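You operate a simulated robot arm through the tools that you are given. There is no shell and no other tool. Be economical: measure what you need, move in short steps, check, and stop when the job is done.

You run a simulated robot arm. Do the job below in one go: nothing can be reset, and whatever is moved stays where it is left.

TASK
Top up the small water tank to its line from the tall blue cup.
Fine: close the tank valve first, open it again after the pour; cup back on the small round mat, lid down. Set down upright: tall blue cup. Where these are worked on the way, their far stop is far enough and under half their travel is too little: tank valve.

The check looks at the end state, three seconds after you hand in, the way a careful person would. Anything else that was tipped, shoved, dropped, spilled or broken makes it a failure. Lids that push on must go on centred and level and be pressed home; caps that screw on are set level and turned clockwise until they are tight.

THE ROBOT
A 7-joint arm with a two-finger parallel gripper, fixed in place. Base frame: the origin is at the foot of the arm, x ahead of it, y to its left, z up; the work surface is at about z = 860. Readings come in mm, degrees, newtons and seconds.
With the tool pointing down near the work surface it reaches from about 240 to 680 mm from the base axis. Its first joint turns from -66.0 to 66.0 degrees. Payload 2.4 kg.
The TCP is the grasp point between the finger pads, 30 mm short of the fingertips. In the tool frame z runs along the fingers and y along their closing line. The gripper opens to 94 mm. The fingers are 28 mm wide and 10 mm thick; the gripper's body (50 by 96 mm) begins 55 mm behind the TCP.
Orientation is told as [roll, pitch, yaw] about the base's x, y, z axes, in that order, counted from this pose: with the fingers straight down and closing along the base's y, the tool's x points along the base's -x, its y along +y and its z along -z.

THE INTERFACE
- The arm moves only by the tool apply_moves. Its argument "motion" is a list of rows, each a list of 7 numbers: the turn, a rotation vector about the tool's x, y, z in degrees, then the shift along the tool's x, y, z in mm, then the opening, from 0 (shut) to 1 (fully open). In form: [[wx, wy, wz, dx, dy, dz, jaw], ...]. A call has 1 to 10 rows; each row shifts and turns the commanded pose from where the row before left it, along the tool's axes as they then stand. Each row takes 0.2 s and may step no farther than 50 mm and 8.6 degrees from the row before; otherwise, or with a gripper value out of range, the whole call is refused. A pose out of reach is approached as far as the arm can. The call stops where the force on the tool passes 90 N (or 10 N more than at its start, if that is more) or the arm is blocked; 0.2 s more then pass. Each finger travels about 153 mm/s and halts on what it meets, pressing with about 35 N; the grip force reading is that of the motor and also rises with nothing between the fingers. The clock runs only during rows and for 0.2 s after the last one: add rows that do not move to give the fingers time. The reply holds the time, the measured pose of the TCP, the force on the tool along the base axes, the opening and the grip force, in the units named above and with some noise, with the torque about the TCP (base axes, N m) and any sound that the robot's microphone picked up, and new pictures: "views" is both (left out), scene, wrist or none.
- Cameras (640 x 400 px; columns grow to the right, rows downward): "scene" is fixed at [45.5, 473.6, 1463.7]; the picture's right is [-0.71, -0.71, 0.00], its down [-0.28, 0.28, -0.92] and it looks along [0.65, -0.65, -0.39] (base axes); focal length 296 px, centre (320, 200). "wrist" rides on the gripper at [76, 14, -102] in the tool frame; the picture's right is [-0.18, 0.98, 0.00], its down [-0.75, -0.14, -0.64] and it looks along [-0.63, -0.12, 0.77] (tool axes); focal length 243 px, centre (320, 200). There is no depth. A picture from a camera that has moved, and an enlarged one, comes with that camera's place and axes in the base frame and with its lens.
- close_up(camera, box): a new picture of the part [left, top, right, bottom] of that camera's present view, enlarged. It takes no simulated time.
- sign_off(): hands the job in; it is judged then, once.

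Go step by step. Nothing tells you positions but the pictures and the camera data: compare them with the known pose of the tool, close in by small moves and look again before you grip or let go. The budget is 120 turns and 200 pictures, counting those below and the enlarged ones. Unless the task says otherwise, let go and move clear before handing in, and close with one line.

The tools are called after "Emit:" as a command line: name --pt "numbers of a row" for each row, then --argument value for the rest, lists and objects as JSON in quotes. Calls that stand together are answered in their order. apply_moves: Moves the arm, as the interface text tells. Its arguments: {"type":"object","properties":{"motion":{"type":"array"},"views":{"type":"string","enum":["both","scene","wrist","none"]}},"required":["motion"]} The other tools are called the same way: close_up (camera, box) takes an enlarged picture of a part of a camera's view; sign_off () hands the job in.

At the start:

```text
time: 0.0
eef_pos: [348.9, 90.6, 1320.8]
ee_rot: [0.0, 0.0, 0.0]
force: [0.1, -0.2, -0.4]
moment: [0.04, 0.02, -0.04]
finger_gap: 93.9
finger_force: 0.1
```

scene: 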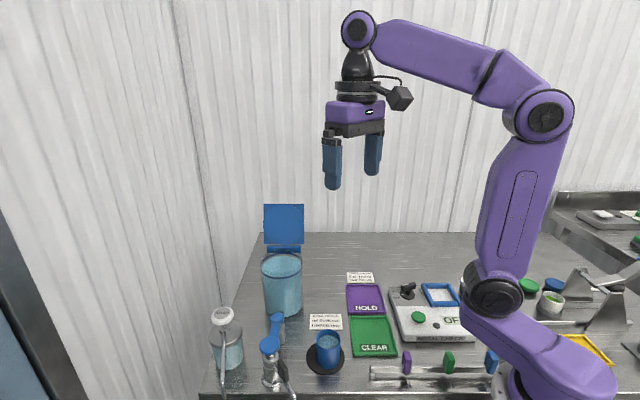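
wrist: 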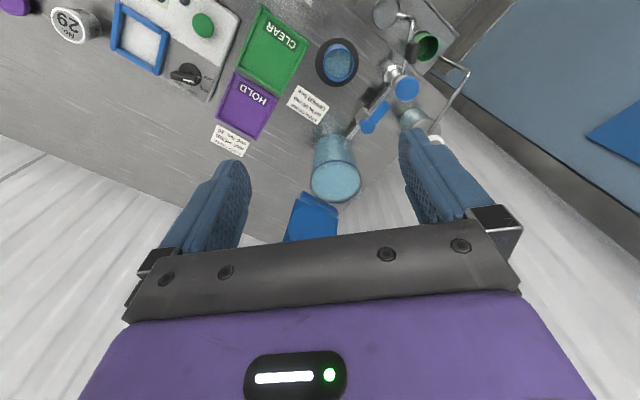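

I see a workbench with a blue-lidded tank, a valve with a blue lever, and a blue cup on a round mat. I'll zoom in before moving.

Emit:
close_up --camera "scene" --box '[200, 190, 360, 290]'

Emit:
close_up --camera "scene" --box '[200, 300, 360, 400]'

Emit:
close_up --camera "wrist" --box '[270, 0, 480, 131]'

Emit:
close_up --camera "wrist" --box '[240, 100, 440, 225]'

```text
4.00 times, centred on (280, 240) of scene
camera zoom: at [45.5, 473.6, 1463.7], right [-0.71, -0.71, 0.0], down [-0.28, 0.28, -0.92], along [0.65, -0.65, -0.39], focal length 1182 px, centre (480, 40)
```

zoom: 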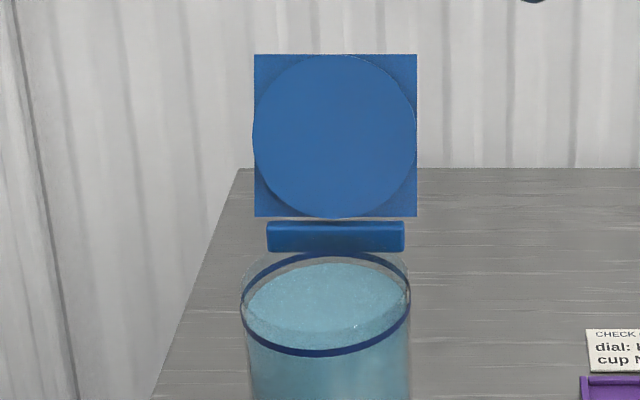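

```text
4.00 times, centred on (280, 350) of scene
camera zoom: at [45.5, 473.6, 1463.7], right [-0.71, -0.71, 0.0], down [-0.28, 0.28, -0.92], along [0.65, -0.65, -0.39], focal length 1182 px, centre (480, -400)
```

zoom: 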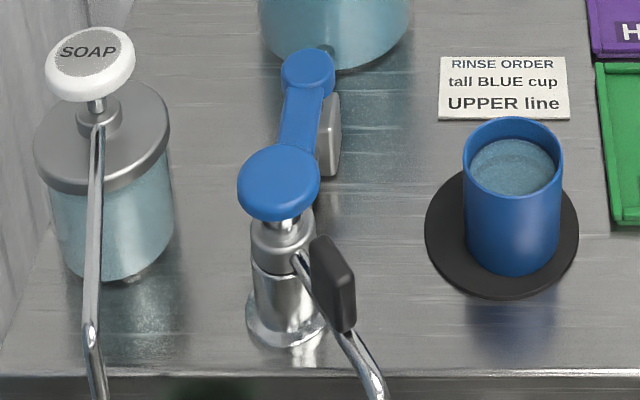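

```text
3.05 times, centred on (375, 66) of wrist
camera zoom: at [271.3, 104.9, 1423.4], right [0.18, 0.98, 0.0], down [0.75, -0.14, 0.64], along [0.63, -0.12, -0.77], focal length 739 px, centre (152, 610)
```

zoom: 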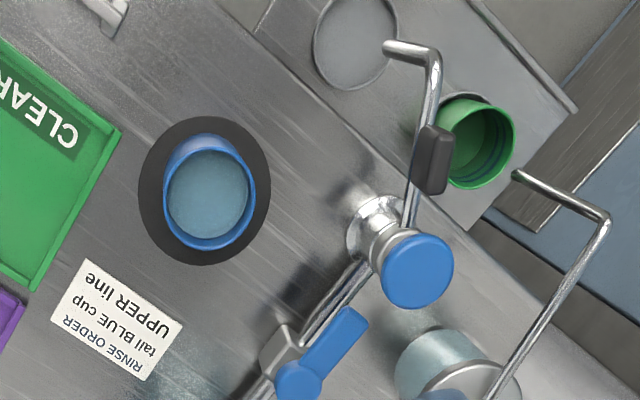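

```text
3.20 times, centred on (340, 162) of wrist
camera zoom: at [271.3, 104.9, 1423.4], right [0.18, 0.98, 0.0], down [0.75, -0.14, 0.64], along [0.63, -0.12, -0.77], focal length 776 px, centre (256, 320)
```

zoom: 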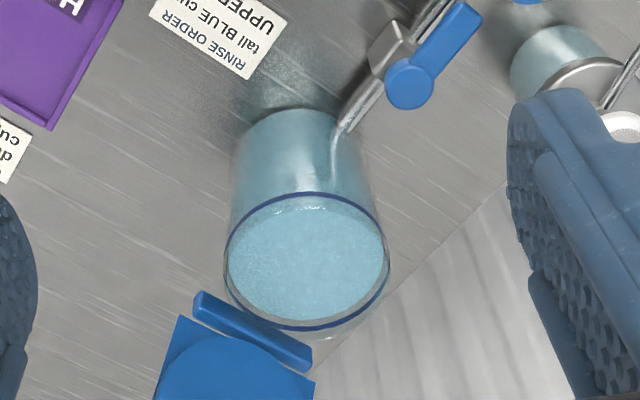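

The note reads "tall BLUE cup, UPPER line". I put the tank at about (588, 80), the valve lever at about (485, 165) and the cup at about (375, 121). I'll bring the wrist camera closer to the valve.

Emit:
apply_moves --pt "0 0 0 -4.5 16 45 1" --pt "0 0 0 -4.5 16 45 1" --pt "0 0 0 -4.5 16 45 1" --pt "0 0 0 -4.5 16 45 1" --pt "0 0 0 -4.5 16 45 1" --pt "0 0 0 -4.5 16 45 1"

Emit:
close_up --camera "wrist" --box '[160, 0, 480, 200]'

```text
time: 1.4
eef_pos: [375.6, 185.6, 1050.9]
ee_rot: [-0.1, 0.1, 0.0]
force: [0.3, 0.4, 0.0]
moment: [-0.01, 0.04, 0.0]
finger_gap: 93.8
finger_force: 0.1
camera wrist: at [299.1, 200.7, 1153.7], right [0.18, 0.98, 0.0], down [0.75, -0.14, 0.64], along [0.63, -0.12, -0.77], focal length 243 px, centre (320, 200)
```

scene: 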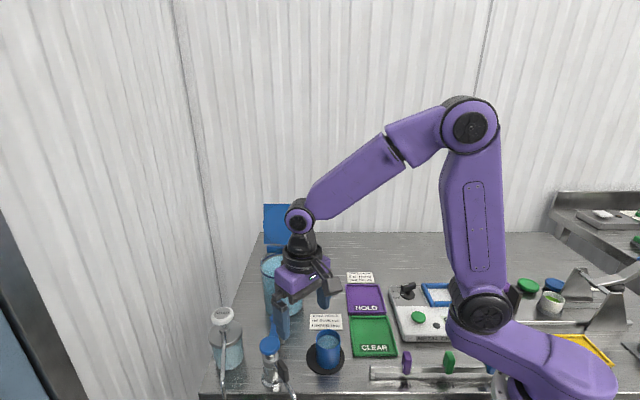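
wrist: 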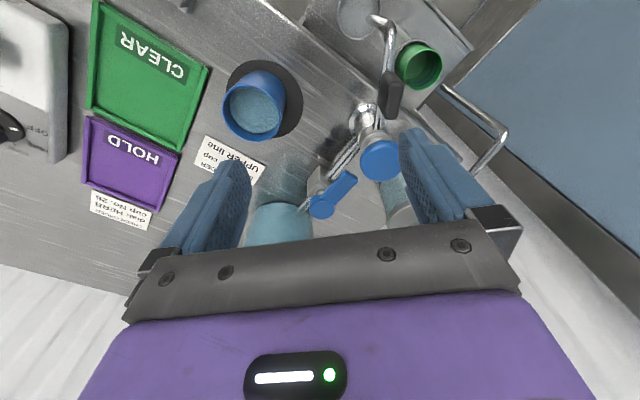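

```text
2.00 times, centred on (320, 100) of wrist
camera zoom: at [299.1, 200.7, 1153.7], right [0.18, 0.98, 0.0], down [0.75, -0.14, 0.64], along [0.63, -0.12, -0.77], focal length 485 px, centre (320, 400)
```

zoom: 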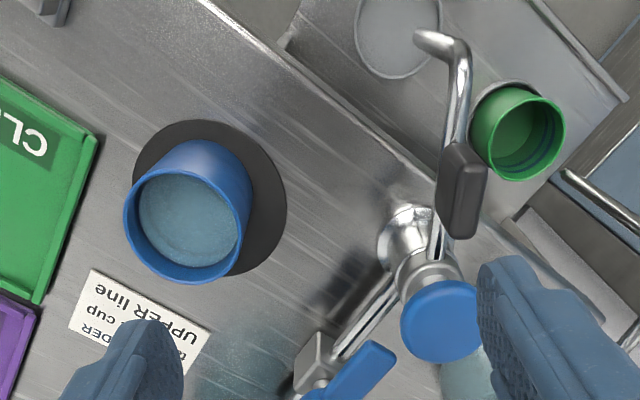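

Emit:
close_up --camera "wrist" --box '[240, 100, 432, 220]'

Emit:
close_up --camera "scene" --box '[240, 300, 368, 380]'

```text
3.33 times, centred on (336, 160) of wrist
camera zoom: at [299.1, 200.7, 1153.7], right [0.18, 0.98, 0.0], down [0.75, -0.14, 0.64], along [0.63, -0.12, -0.77], focal length 809 px, centre (267, 333)
```

zoom: 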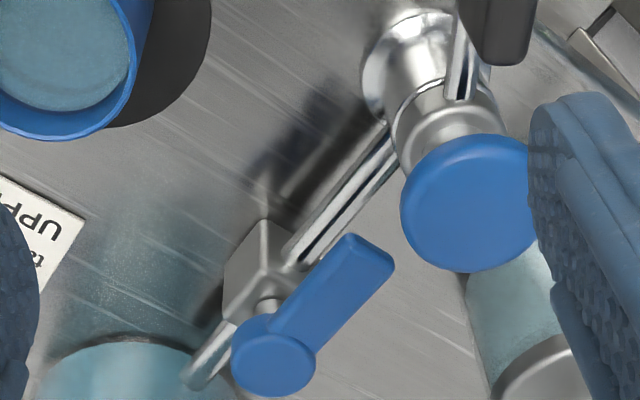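

```text
5.00 times, centred on (304, 340) of scene
camera zoom: at [45.5, 473.6, 1463.7], right [-0.71, -0.71, 0.0], down [-0.28, 0.28, -0.92], along [0.65, -0.65, -0.39], focal length 1478 px, centre (400, -500)
```

zoom: 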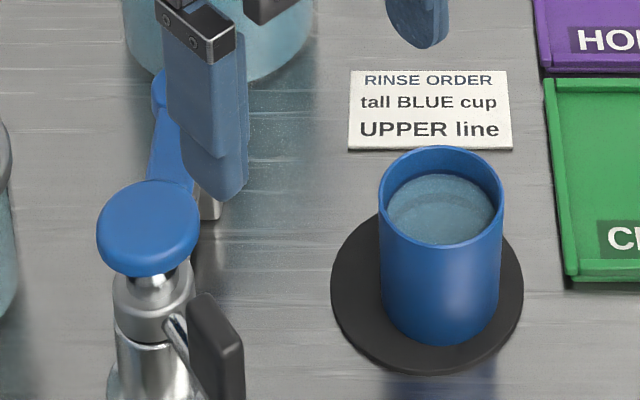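

The pivot is at about (500, 165, 925), with the lever pointing toward the tap. I'll go above the lever with the closing line across it.

Emit:
apply_moves --pt "0 0 0 -33 1.5 14 0.7" --pt "0 0 0 -33 1.5 14 0.6" --pt "0 0 0 -33 1.5 14 0.5" --pt "0 0 7.5 0 0 0 0.45" --pt "0 0 7.5 0 0 0 0.45" --pt "0 0 7.5 0 0 0 0.45" --pt "0 0 7.5 0 0 0 0.45" --pt "0 0 7.5 0 0 0 0.45" --pt "0 0 7.5 0 0 0 0.45"

Emit:
close_up --camera "wrist" --box '[200, 100, 440, 250]'

Emit:
close_up --camera "scene" --box '[210, 190, 370, 390]'

```text
time: 3.4
eef_pos: [473.5, 191.7, 1008.9]
ee_rot: [0.0, 0.0, -45.2]
force: [0.7, 0.3, 0.8]
moment: [0.0, 0.0, -0.01]
finger_gap: 42.1
finger_force: 0.1
camera wrist: at [430.0, 255.0, 1111.6], right [0.83, 0.56, 0.0], down [0.43, -0.63, 0.64], along [0.36, -0.53, -0.77], focal length 243 px, centre (320, 200)
```

scene: 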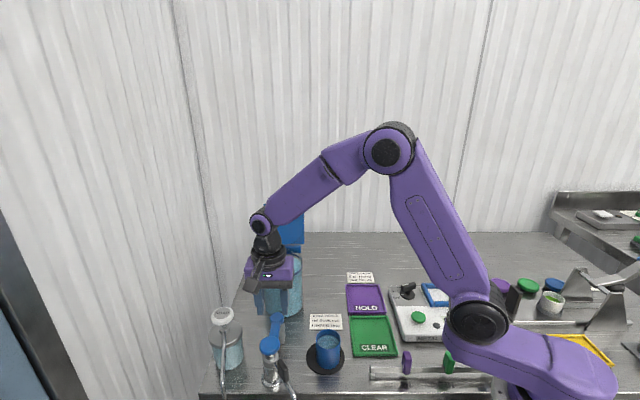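
wrist: 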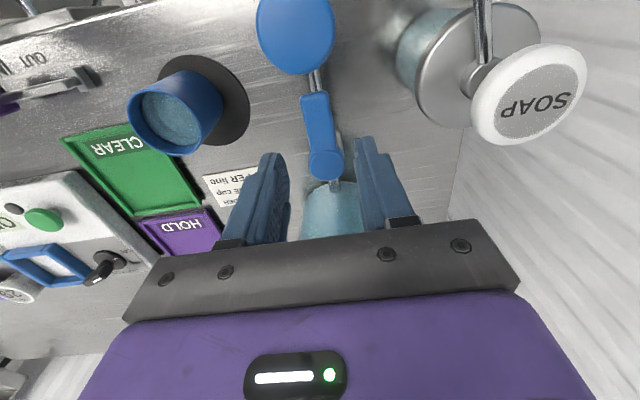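

```text
2.67 times, centred on (320, 175) of wrist
camera zoom: at [430.0, 255.0, 1111.6], right [0.83, 0.56, 0.0], down [0.43, -0.63, 0.64], along [0.36, -0.53, -0.77], focal length 647 px, centre (320, 267)
```

zoom: 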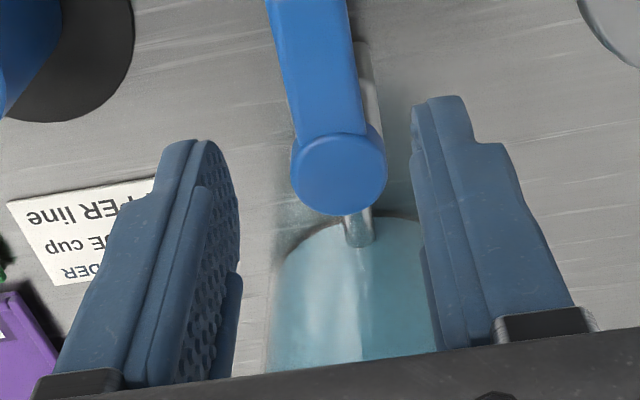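

```text
2.00 times, centred on (290, 290) of scene
camera zoom: at [45.5, 473.6, 1463.7], right [-0.71, -0.71, 0.0], down [-0.28, 0.28, -0.92], along [0.65, -0.65, -0.39], focal length 591 px, centre (380, 20)
```

zoom: 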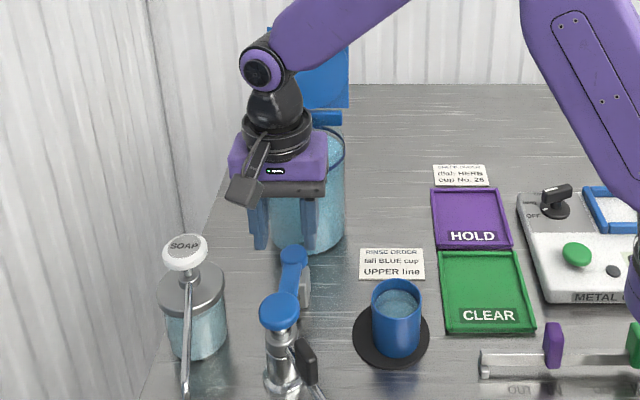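

The lever sits between the fingers. I'll lower around it.

Emit:
apply_moves --pt "0 0 0 0 0 25 0.4" --pt "0 0 0 0 0 25 0.35" --pt "0 0 0 0 0 19 0.3" --pt "0 0 0 0 0 0 0.3"

Emit:
close_up --camera "wrist" --box '[200, 100, 440, 250]'

Emit:
close_up --camera "scene" --box '[230, 290, 326, 350]'

```text
time: 4.4
eef_pos: [474.3, 191.0, 938.6]
ee_rot: [0.0, 0.0, -45.0]
force: [-0.1, 0.3, -0.2]
moment: [0.01, -0.04, 0.03]
finger_gap: 28.3
finger_force: 0.0
camera wrist: at [429.8, 254.6, 1043.0], right [0.83, 0.56, 0.0], down [0.43, -0.63, 0.64], along [0.36, -0.53, -0.77], focal length 243 px, centre (320, 200)
```

scene: 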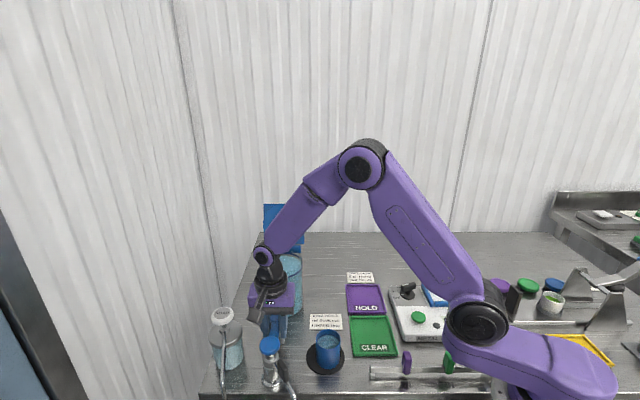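
wrist: 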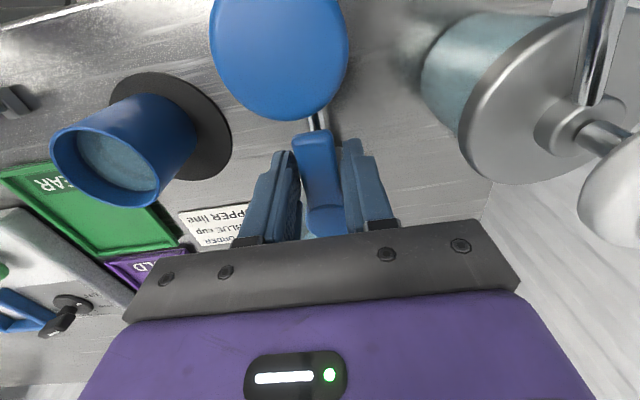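

```text
2.67 times, centred on (320, 175) of wrist
camera zoom: at [429.8, 254.6, 1043.0], right [0.83, 0.56, 0.0], down [0.43, -0.63, 0.64], along [0.36, -0.53, -0.77], focal length 647 px, centre (320, 267)
```

zoom: 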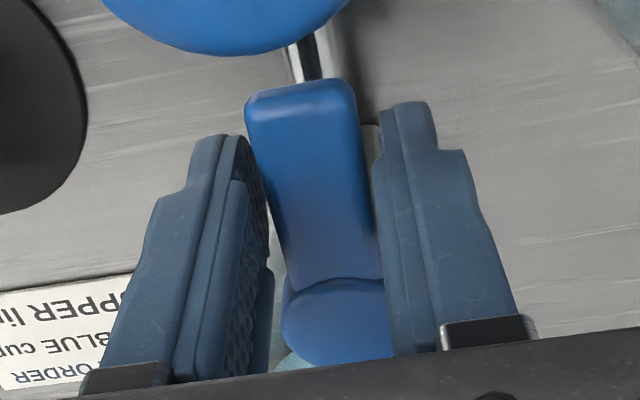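

```text
6.67 times, centred on (278, 320) of scene
camera zoom: at [45.5, 473.6, 1463.7], right [-0.71, -0.71, 0.0], down [-0.28, 0.28, -0.92], along [0.65, -0.65, -0.39], focal length 1970 px, centre (600, -600)
```

zoom: 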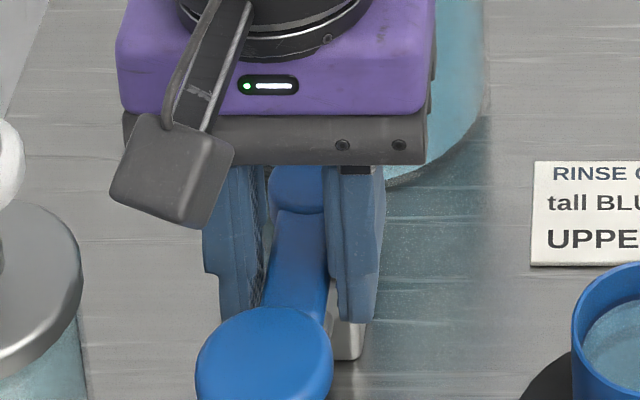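

The fingers straddle the lever with clearance. I'll try swinging it counter-clockwise, toward the cup side, and watch the force.

Emit:
apply_moves --pt "0 0 -8 0 -5.1 0 0.3" --pt "0 0 -8 0 -5.1 0 0.3" --pt "0 0 -8 0 -5.1 0 0.3" --views "wrist"

```text
time: 5.2
eef_pos: [464.9, 178.9, 940.2]
ee_rot: [0.0, -0.1, -20.8]
force: [0.8, 1.6, 1.3]
moment: [0.05, -0.03, -0.02]
finger_gap: 29.4
finger_force: 0.9
camera wrist: at [398.4, 219.0, 1042.1], right [0.52, 0.85, 0.0], down [0.65, -0.4, 0.64], along [0.55, -0.33, -0.77], focal length 243 px, centre (320, 200)
```

wrist: 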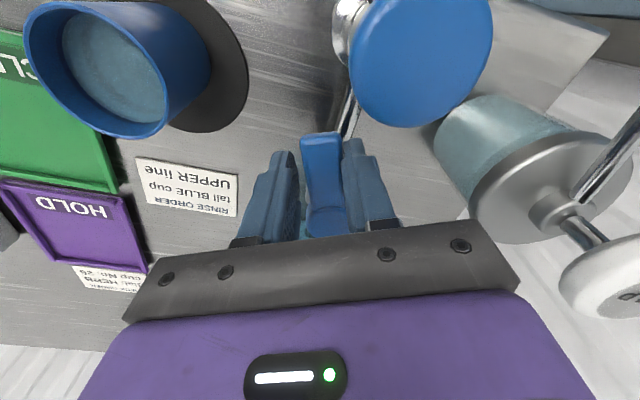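

The lever follows freely. I'll continue to the far stop.

Emit:
apply_moves --pt "0 0 -8 0 -5.1 0 0.3" --pt "0 0 -8 0 -5.1 0 0.3" --pt "0 0 -8 0 -5.1 0 0.3" --pt "0 0 -8 0 -5.1 0 0.3" --pt "0 0 -8 0 -5.1 0 0.3" --pt "0 0 -8 0 -5.1 0 0.3" --pt "0 0 -8 0 -5.1 0 0.3" --pt "0 0 -8 0 -5.1 0 0.3"

Emit:
close_up --camera "wrist" --box '[200, 100, 440, 250]'

```text
time: 7.0
eef_pos: [469.2, 141.1, 939.2]
ee_rot: [0.0, 0.0, 43.0]
force: [-1.0, 1.5, -0.9]
moment: [-0.01, 0.02, -0.02]
finger_gap: 29.0
finger_force: 0.6
camera wrist: at [403.0, 98.6, 1042.2], right [-0.54, 0.84, 0.0], down [0.65, 0.41, 0.64], along [0.54, 0.35, -0.77], focal length 243 px, centre (320, 200)
```

scene: 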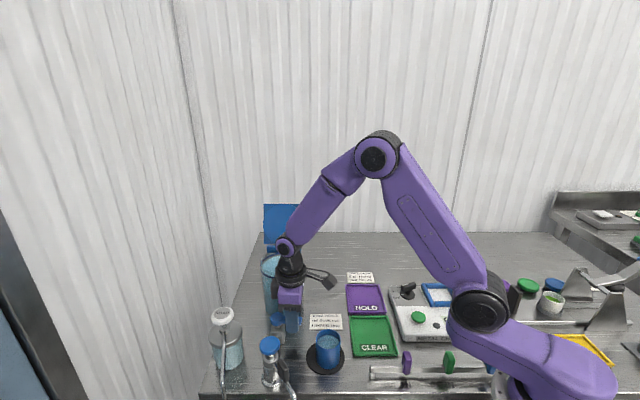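
wrist: 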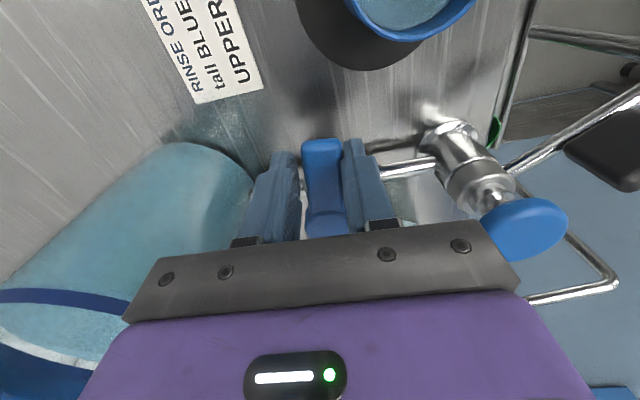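

```text
2.67 times, centred on (320, 175) of wrist
camera zoom: at [403.0, 98.6, 1042.2], right [-0.54, 0.84, 0.0], down [0.65, 0.41, 0.64], along [0.54, 0.35, -0.77], focal length 647 px, centre (320, 267)
```

zoom: 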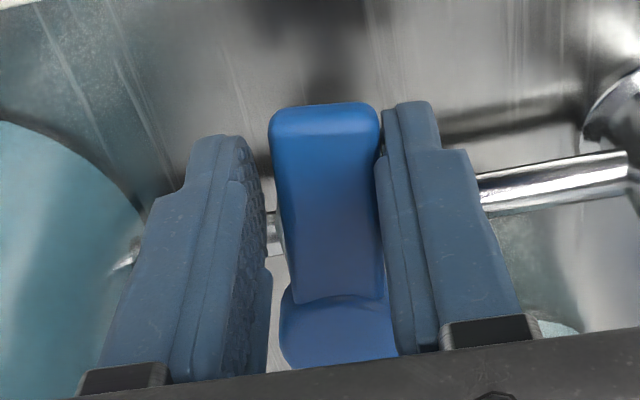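

Turned about 88° with no stop felt yet. I'll press on in small steps until it stops.

Emit:
apply_moves --pt "0 0 -4 0 -2.5 0 0.3" --pt "0 0 -4 0 -2.5 0 0.3" --pt "0 0 -4 0 -2.5 0 0.3" --views "wrist"

```text
time: 7.8
eef_pos: [472.8, 137.5, 938.9]
ee_rot: [0.1, 0.0, 55.2]
force: [-5.0, 9.1, -0.2]
moment: [0.02, 0.13, -0.21]
finger_gap: 32.8
finger_force: 4.4
camera wrist: at [418.3, 82.8, 1042.0], right [-0.7, 0.71, 0.0], down [0.55, 0.54, 0.64], along [0.46, 0.45, -0.77], focal length 243 px, centre (320, 200)
```

wrist: 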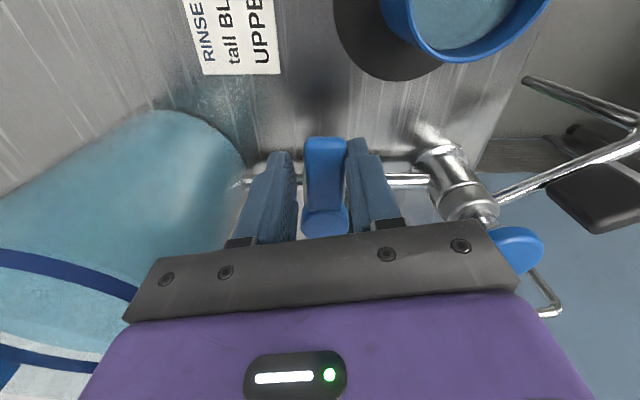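

The force rises at the stop, so the valve is closed. I'll open the jaw, back out upward and study the tank.

Emit:
apply_moves --pt "0 0 4 0 3 0 0.4" --pt "0 0 0 0 0 -20 0.45" --pt "0 0 0 0 0 -50 0.5" --pt "0 0 7.5 0 0 -50 0.6" --pt "0 0 8 -20 0 -50 0.8" --pt "0 0 8 0 0 -50 1" --pt "0 0 8 0 0 -30 1" --pt "0 0 8 0 0 0 1" --pt "0 0 8 0 0 0 1"

Emit:
close_up --camera "wrist" --box '[200, 80, 520, 280]'

Emit:
close_up --camera "scene" --box '[240, 240, 336, 330]'

```text
refused: row 5 steps farther than a row can; nothing moved
```

```text
2.00 times, centred on (360, 180) of wrist
camera zoom: at [418.3, 82.8, 1042.0], right [-0.7, 0.71, 0.0], down [0.55, 0.54, 0.64], along [0.46, 0.45, -0.77], focal length 485 px, centre (240, 240)
```

zoom: 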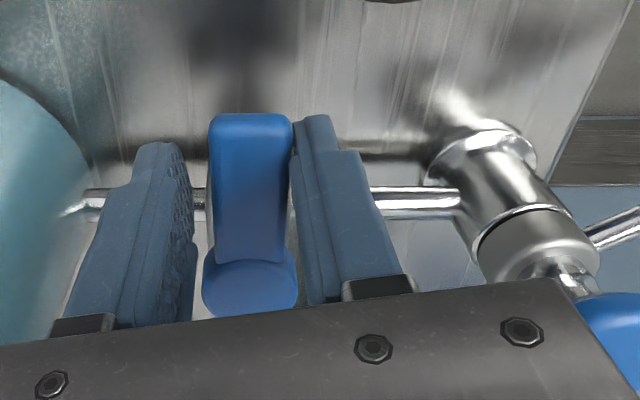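

```text
4.44 times, centred on (288, 285) of scene
camera zoom: at [45.3, 473.8, 1463.6], right [-0.71, -0.71, 0.0], down [-0.28, 0.28, -0.92], along [0.65, -0.65, -0.39], focal length 1313 px, centre (462, -178)
```

zoom: 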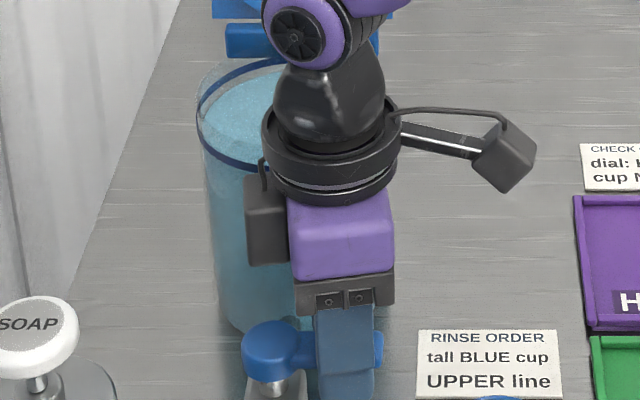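

The move was refused because one step was too long, so I'll split it up.

Emit:
apply_moves --pt "0 0 4 0 3 0 0.4" --pt "0 0 0 0 0 -20 0.45" --pt "0 0 0 0 0 -45 0.5" --pt "0 0 7 0 0 -45 0.6" --pt "0 0 8 0 0 -45 0.8" --pt "0 0 8 0 0 -45 1" --pt "0 0 8 0 0 -45 1" --pt "0 0 8 0 0 0 1" --pt "0 0 8 0 0 0 1" --pt "0 0 4 30 -30 0 1" --views "none"

Emit:
apply_moves --pt "0 0 0 20 -40 0 1" --pt "0 0 0 20 -40 0 1"

Emit:
close_up --camera "wrist" --box '[250, 50, 490, 200]'

Emit:
close_up --camera "scene" --box '[256, 240, 320, 280]'

Emit:
close_up --camera "scene" --box '[240, 250, 352, 320]'

```text
time: 10.0
eef_pos: [444.0, 104.7, 1184.1]
ee_rot: [0.0, -0.1, -0.1]
force: [-0.7, -0.5, 0.5]
moment: [0.0, -0.05, -0.01]
finger_gap: 94.0
finger_force: 0.0
```

```text
time: 10.6
eef_pos: [403.7, 25.9, 1184.2]
ee_rot: [0.1, 0.0, 0.1]
force: [-0.3, -1.1, 0.3]
moment: [-0.03, 0.0, 0.03]
finger_gap: 94.2
finger_force: 0.1
camera wrist: at [326.8, 39.5, 1286.1], right [0.18, 0.98, 0.0], down [0.75, -0.14, 0.64], along [0.63, -0.12, -0.77], focal length 243 px, centre (320, 200)
```

scene: 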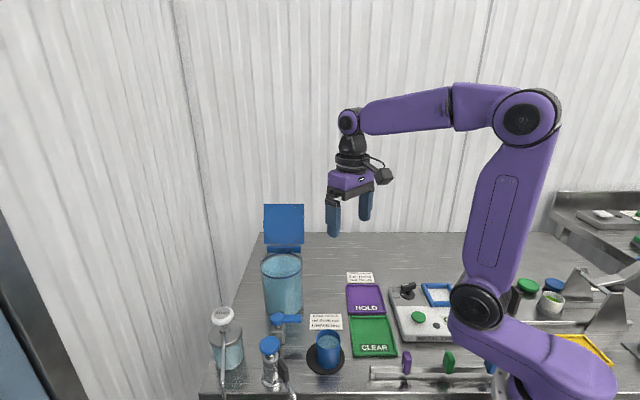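
wrist: 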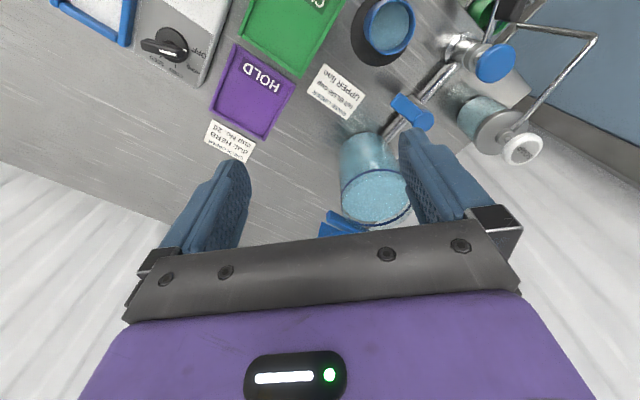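

```text
2.67 times, centred on (370, 125) of wrist
camera zoom: at [326.8, 39.5, 1286.1], right [0.18, 0.98, 0.0], down [0.75, -0.14, 0.64], along [0.63, -0.12, -0.77], focal length 647 px, centre (187, 400)
```

zoom: 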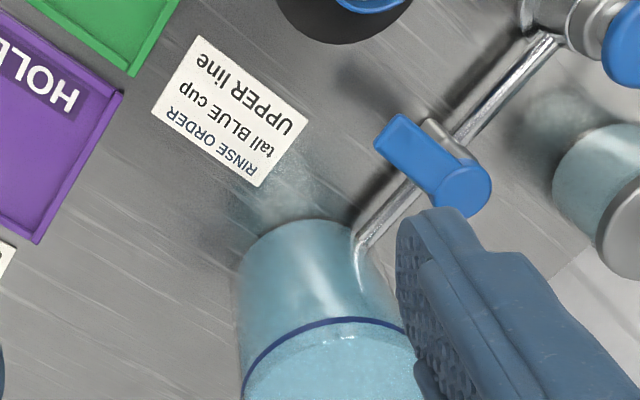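

```text
10.00 times, centred on (288, 260) of scene
camera zoom: at [45.4, 473.6, 1463.7], right [-0.71, -0.71, 0.0], down [-0.28, 0.28, -0.92], along [0.65, -0.65, -0.39], focal length 2955 px, centre (640, -400)
```

zoom: 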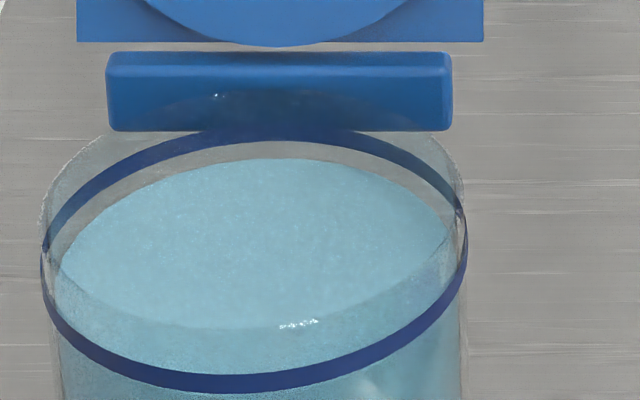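

```text
5.71 times, centred on (296, 285) of scene
camera zoom: at [45.4, 473.6, 1463.7], right [-0.71, -0.71, 0.0], down [-0.28, 0.28, -0.92], along [0.65, -0.65, -0.39], focal length 1689 px, centre (457, -286)
```

zoom: 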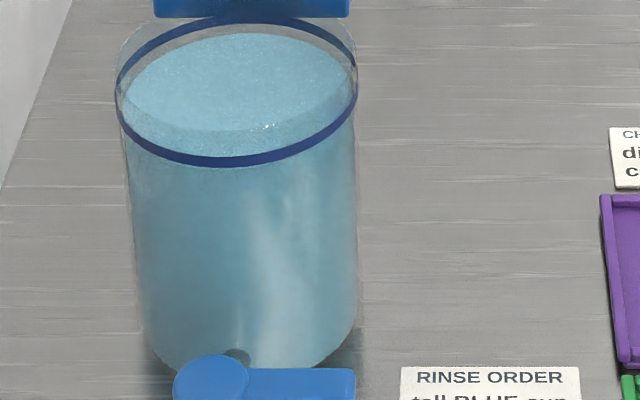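

Single ring; the water sits a few mm below it, so only part of the cup will probably be needed. Next I'll go above the cup at about (369, 124), with a yaw of 45° so the later pour tilts parallel to the open lid.

Emit:
apply_moves --pt "0 0 0 7 19.6 35 1" --pt "0 0 0 7 19.6 35 1" --pt "0 0 0 7 19.6 35 1" --pt "0 0 0 7 19.6 35 1" --pt "0 0 -7.5 0 0 0 1" --pt "0 0 -7.5 0 0 0 1" --pt "0 0 -7.5 0 0 0 1" --pt "0 0 -7.5 0 0 0 1" --pt "0 0 -7.5 0 0 0 1" --pt "0 0 -7.5 0 0 0 1" --views "none"

Emit:
apply_moves --pt "0 0 0 0 0 0 1"

Emit:
close_up --camera "wrist" --box '[200, 100, 440, 250]'

Emit:
close_up --camera "scene" --box '[280, 270, 376, 380]'

```text
time: 12.8
eef_pos: [378.7, 103.9, 1043.8]
ee_rot: [0.0, 0.0, 45.1]
force: [0.4, 0.1, -0.1]
moment: [0.04, -0.02, 0.0]
finger_gap: 94.2
finger_force: 0.1
```

```text
time: 13.2
eef_pos: [377.7, 102.9, 1043.4]
ee_rot: [0.1, 0.0, 44.9]
force: [-0.1, 0.3, -1.3]
moment: [0.02, -0.01, -0.03]
finger_gap: 93.7
finger_force: 0.2
camera wrist: at [312.7, 59.7, 1146.3], right [-0.57, 0.82, 0.0], down [0.63, 0.43, 0.64], along [0.53, 0.36, -0.77], focal length 243 px, centre (320, 200)
```

scene: 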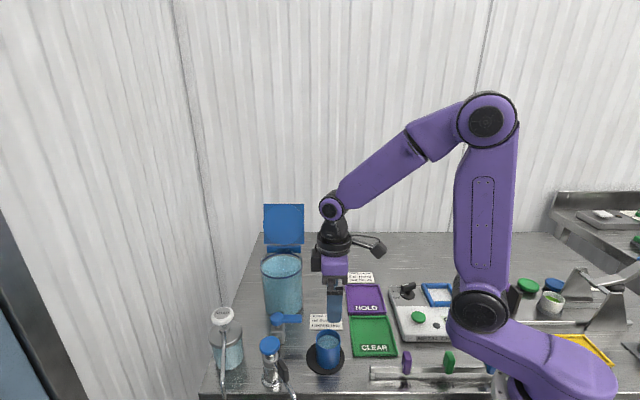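
wrist: 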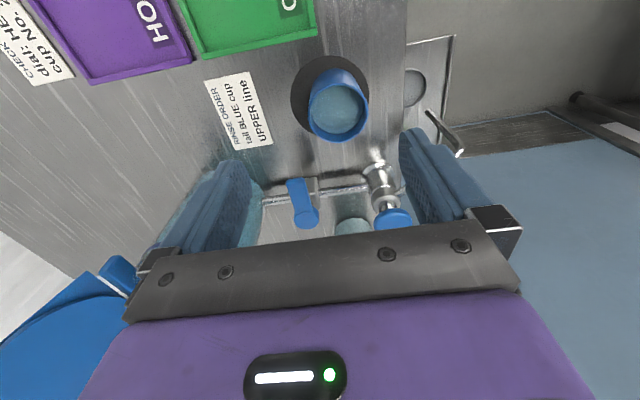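

```text
2.67 times, centred on (320, 175) of wrist
camera zoom: at [312.7, 59.7, 1146.3], right [-0.57, 0.82, 0.0], down [0.63, 0.43, 0.64], along [0.53, 0.36, -0.77], focal length 647 px, centre (320, 267)
```

zoom: 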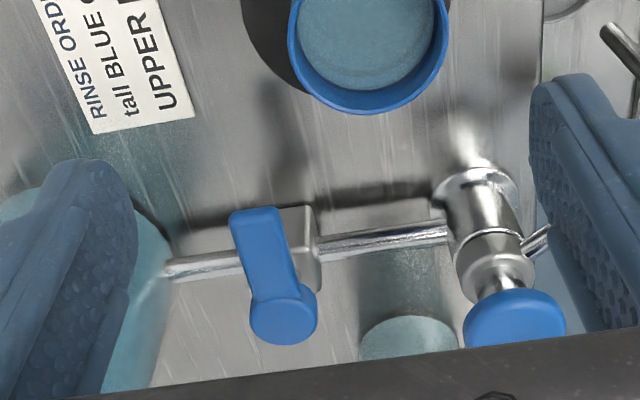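

```text
3.64 times, centred on (328, 325) of scene
camera zoom: at [45.5, 473.6, 1463.7], right [-0.71, -0.71, 0.0], down [-0.28, 0.28, -0.92], along [0.65, -0.65, -0.39], focal length 1075 px, centre (291, -254)
```

zoom: 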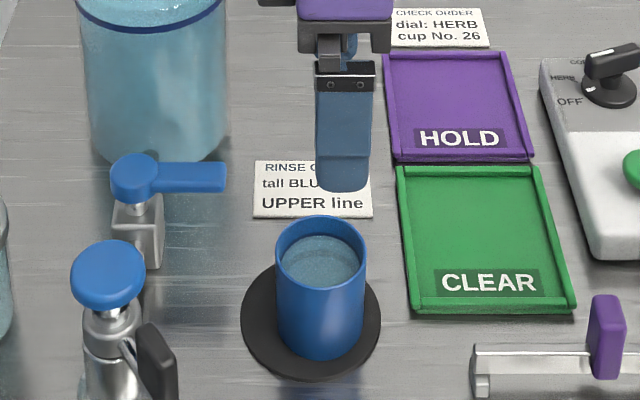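

Emit:
apply_moves --pt "0 0 0 -3 8.6 29 1" --pt "0 0 0 -3 8.6 29 1" --pt "0 0 0 0 0 0 1"

Emit:
close_up --camera "wrist" --box '[200, 50, 440, 250]'

Emit:
close_up --camera "scene" --box '[280, 300, 376, 380]'

```text
time: 14.0
eef_pos: [369.2, 118.6, 986.3]
ee_rot: [0.0, -0.1, 45.1]
force: [-0.8, 0.2, -1.0]
moment: [0.01, 0.04, 0.0]
finger_gap: 93.9
finger_force: 0.1
camera wrist: at [305.1, 75.3, 1088.2], right [-0.56, 0.83, 0.0], down [0.63, 0.43, 0.64], along [0.53, 0.36, -0.77], focal length 243 px, centre (320, 200)
```

scene: 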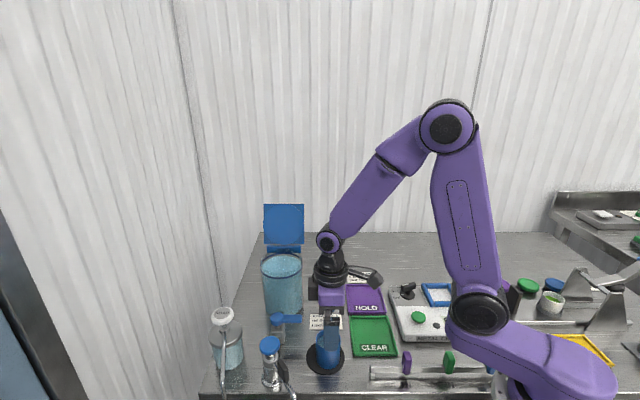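
wrist: 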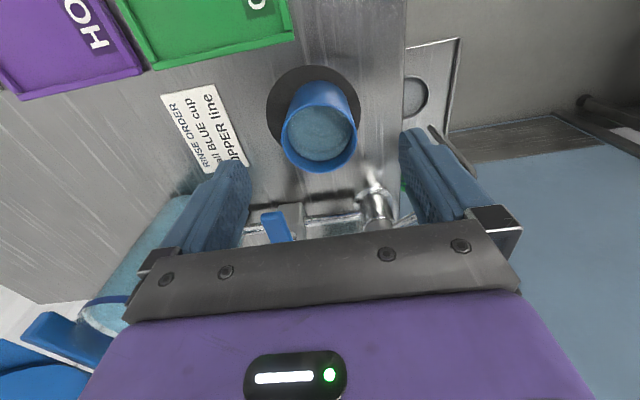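

```text
2.00 times, centred on (320, 150) of wrist
camera zoom: at [305.1, 75.3, 1088.2], right [-0.56, 0.83, 0.0], down [0.63, 0.43, 0.64], along [0.53, 0.36, -0.77], focal length 485 px, centre (320, 300)
```

zoom: 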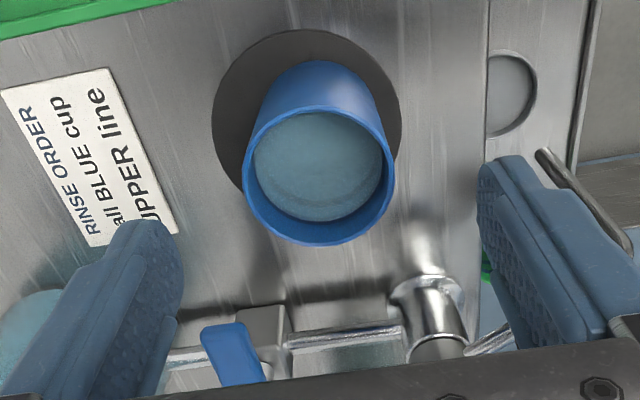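

```text
5.00 times, centred on (328, 340) of scene
camera zoom: at [45.5, 473.6, 1463.7], right [-0.71, -0.71, 0.0], down [-0.28, 0.28, -0.92], along [0.65, -0.65, -0.39], focal length 1478 px, centre (280, -500)
```

zoom: 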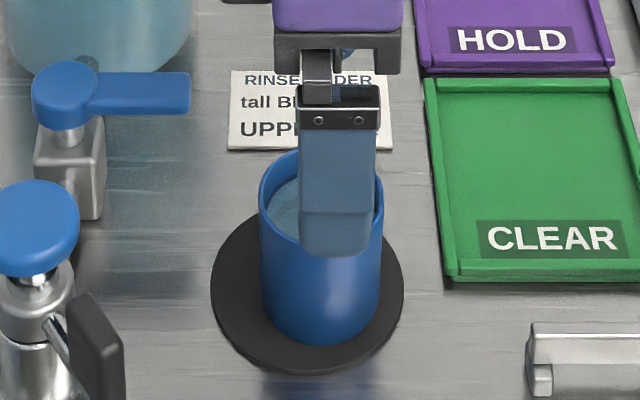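

The cup is centred between the fingers. I'll go down around it and grip.

Emit:
apply_moves --pt "0 0 0 2 0 30 1" --pt "0 0 0 0 0 30 1" --pt "0 0 0 0 0 18 1" --pt "0 0 0 0 0 0 1"

Emit:
close_up --camera "scene" --box '[280, 300, 376, 380]'

```text
time: 15.0
eef_pos: [368.4, 118.8, 907.0]
ee_rot: [0.0, -0.1, 45.0]
force: [-0.3, -0.6, 0.5]
moment: [0.03, 0.0, 0.01]
finger_gap: 93.9
finger_force: 0.0
camera wrist: at [303.1, 74.6, 1010.5], right [-0.56, 0.83, 0.0], down [0.63, 0.43, 0.64], along [0.53, 0.36, -0.77], focal length 243 px, centre (320, 200)
```

scene: 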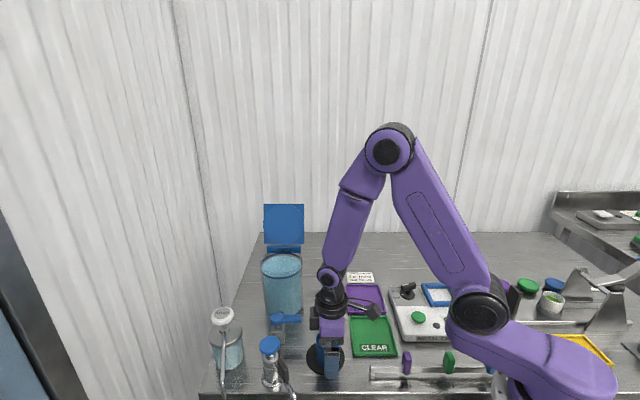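
wrist: 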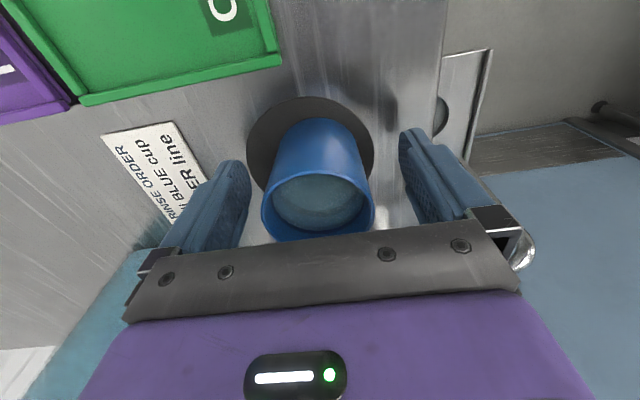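

```text
5.00 times, centred on (328, 340) of scene
camera zoom: at [45.5, 473.6, 1463.7], right [-0.71, -0.71, 0.0], down [-0.28, 0.28, -0.92], along [0.65, -0.65, -0.39], focal length 1478 px, centre (280, -500)
```

zoom: 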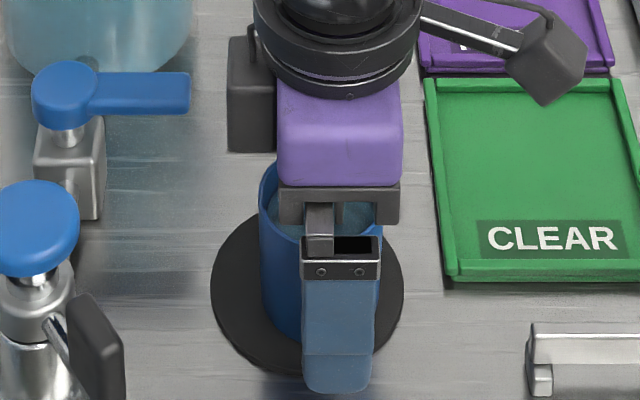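

Emit:
apply_moves --pt "0 0 0 -4.5 0 0 1" --pt "0 0 0 0 0 0 0.8" --pt "0 0 0 0 0 0 0.65" --pt "0 0 0 0 0 0 0.55" --pt "0 0 0 0 0 0 0.45" --pt "0 0 0 0 0 0 0.45"

Emit:
close_up --camera "scene" --box '[280, 300, 376, 380]'

```text
time: 16.4
eef_pos: [370.4, 122.1, 908.4]
ee_rot: [-0.1, 0.0, 45.0]
force: [-0.1, -0.4, 0.5]
moment: [0.0, -0.01, -0.01]
finger_gap: 54.9
finger_force: 35.0
camera wrist: at [306.4, 77.7, 1011.1], right [-0.56, 0.83, 0.0], down [0.63, 0.43, 0.64], along [0.53, 0.36, -0.77], focal length 243 px, centre (320, 200)
```

scene: 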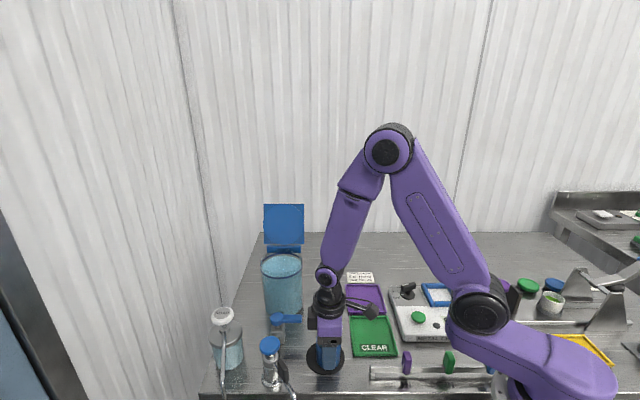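
wrist: 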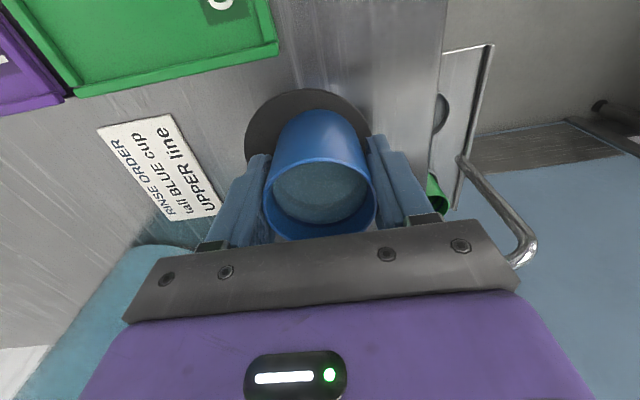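

```text
5.00 times, centred on (328, 340) of scene
camera zoom: at [45.5, 473.6, 1463.7], right [-0.71, -0.71, 0.0], down [-0.28, 0.28, -0.92], along [0.65, -0.65, -0.39], focal length 1478 px, centre (280, -500)
```

zoom: 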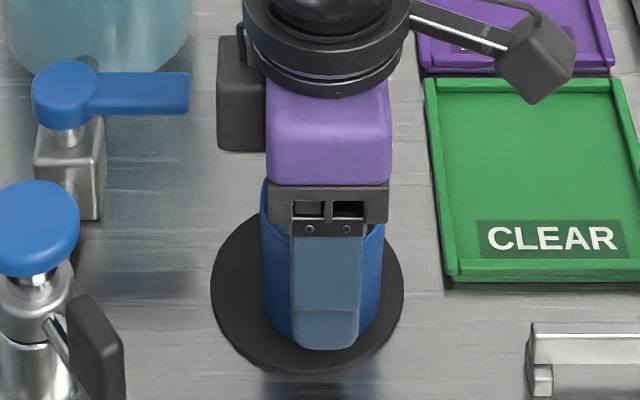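

Cup is gripped (55 mm gap, 35 N). I'll lift it gently.

Emit:
apply_moves --pt "0 0 0 0 0 -6 0.42" --pt "0 0 0 0 0 -14 0.42" --pt "0 0 0 0 0 -22 0.42" --pt "0 0 0 0 0 -26 0.42" --pt "0 0 0 0 0 -26 0.42" --pt "0 0 0 0 0 -26 0.42" --pt "0 0 0 0 0 -26 0.42" --pt "0 0 0 0 0 -20 0.42" --pt "0 0 0 0 0 -10 0.42"

Emit:
close_up --camera "wrist" --box '[200, 80, 440, 250]'

```text
time: 18.4
eef_pos: [369.8, 121.2, 1085.1]
ee_rot: [-0.1, 0.0, 45.0]
force: [0.6, 0.0, -1.5]
moment: [0.01, 0.01, 0.01]
finger_gap: 55.3
finger_force: 35.4
camera wrist: at [305.1, 76.9, 1188.2], right [-0.56, 0.83, 0.0], down [0.63, 0.43, 0.64], along [0.53, 0.36, -0.77], focal length 243 px, centre (320, 200)
```

scene: 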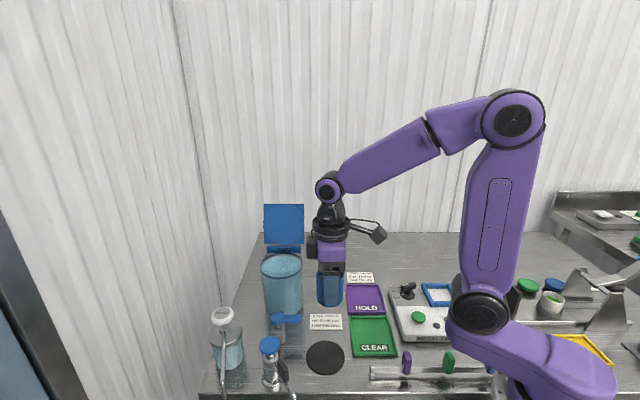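
wrist: 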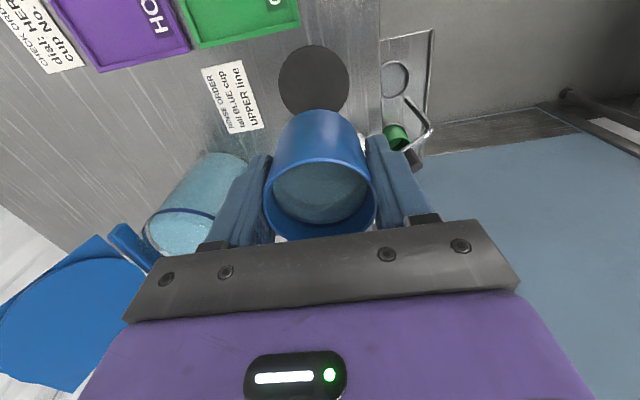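

```text
2.35 times, centred on (320, 165) of wrist
camera zoom: at [305.1, 76.9, 1188.2], right [-0.56, 0.83, 0.0], down [0.63, 0.43, 0.64], along [0.53, 0.36, -0.77], focal length 571 px, centre (320, 282)
```

zoom: 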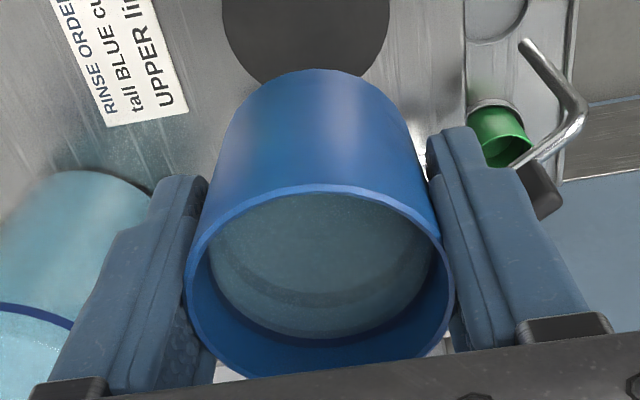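

The mat is fully visible. I'll carry the cup over toward the tank at a safe height.

Emit:
apply_moves --pt "0 0 0 -8 -10 0 0.42" --pt "0 0 0 -14 -20 0 0.42" --pt "0 0 0 -18 -25 0 0.42" --pt "0 0 0 -18 -25 0 0.42" --pt "0 0 0 -18 -25 0 0.42" --pt "0 0 0 -18 -25 0 0.42" --pt "0 0 0 -16 -23 0 0.42" --pt "0 0 0 -12 -15 0 0.42" --pt "0 0 0 -6 -10 0 0.42" --pt "0 0 0 0 0 0 0.42"

Emit:
close_up --camera "scene" --box '[230, 180, 358, 280]'

Emit:
close_up --camera "scene" --box '[280, 320, 376, 380]'

```text
time: 20.6
eef_pos: [587.4, 86.6, 1085.1]
ee_rot: [-0.1, 0.0, 45.1]
force: [-1.2, 0.3, -0.9]
moment: [0.0, 0.0, 0.0]
finger_gap: 54.8
finger_force: 35.4
camera wrist: at [523.2, 43.5, 1187.6], right [-0.56, 0.83, 0.0], down [0.63, 0.43, 0.64], along [0.53, 0.36, -0.77], focal length 243 px, centre (320, 200)
```

scene: 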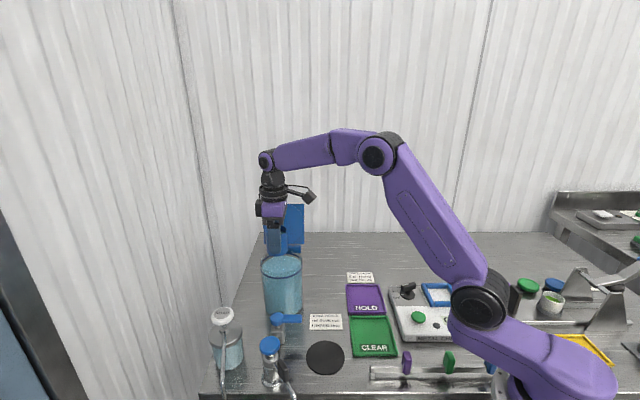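
wrist: 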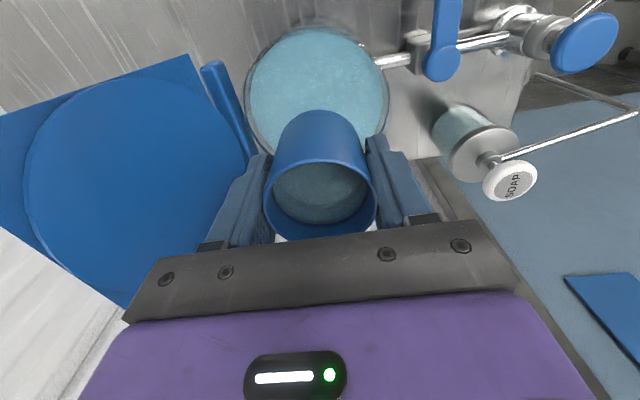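

```text
4.00 times, centred on (294, 230) of scene
camera zoom: at [45.5, 473.6, 1463.7], right [-0.71, -0.71, 0.0], down [-0.28, 0.28, -0.92], along [0.65, -0.65, -0.39], focal length 1182 px, centre (424, 80)
```

zoom: 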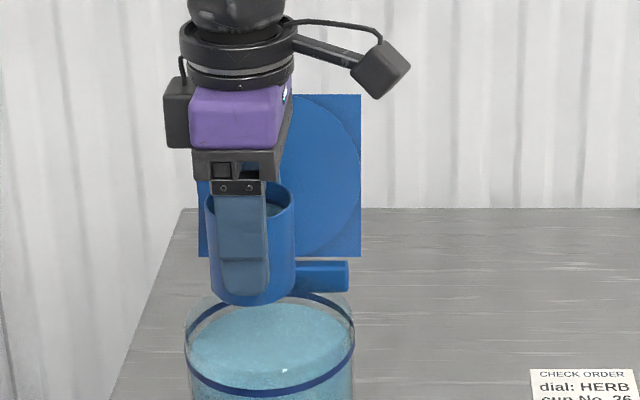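

```text
6.67 times, centred on (328, 350) of scene
camera zoom: at [45.5, 473.6, 1463.7], right [-0.71, -0.71, 0.0], down [-0.28, 0.28, -0.92], along [0.65, -0.65, -0.39], focal length 1970 px, centre (267, -800)
```

zoom: 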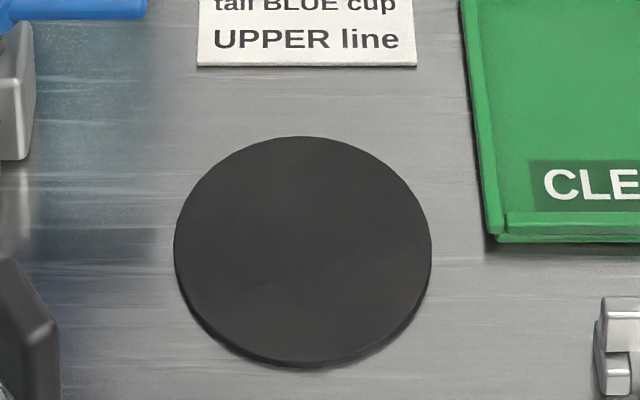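

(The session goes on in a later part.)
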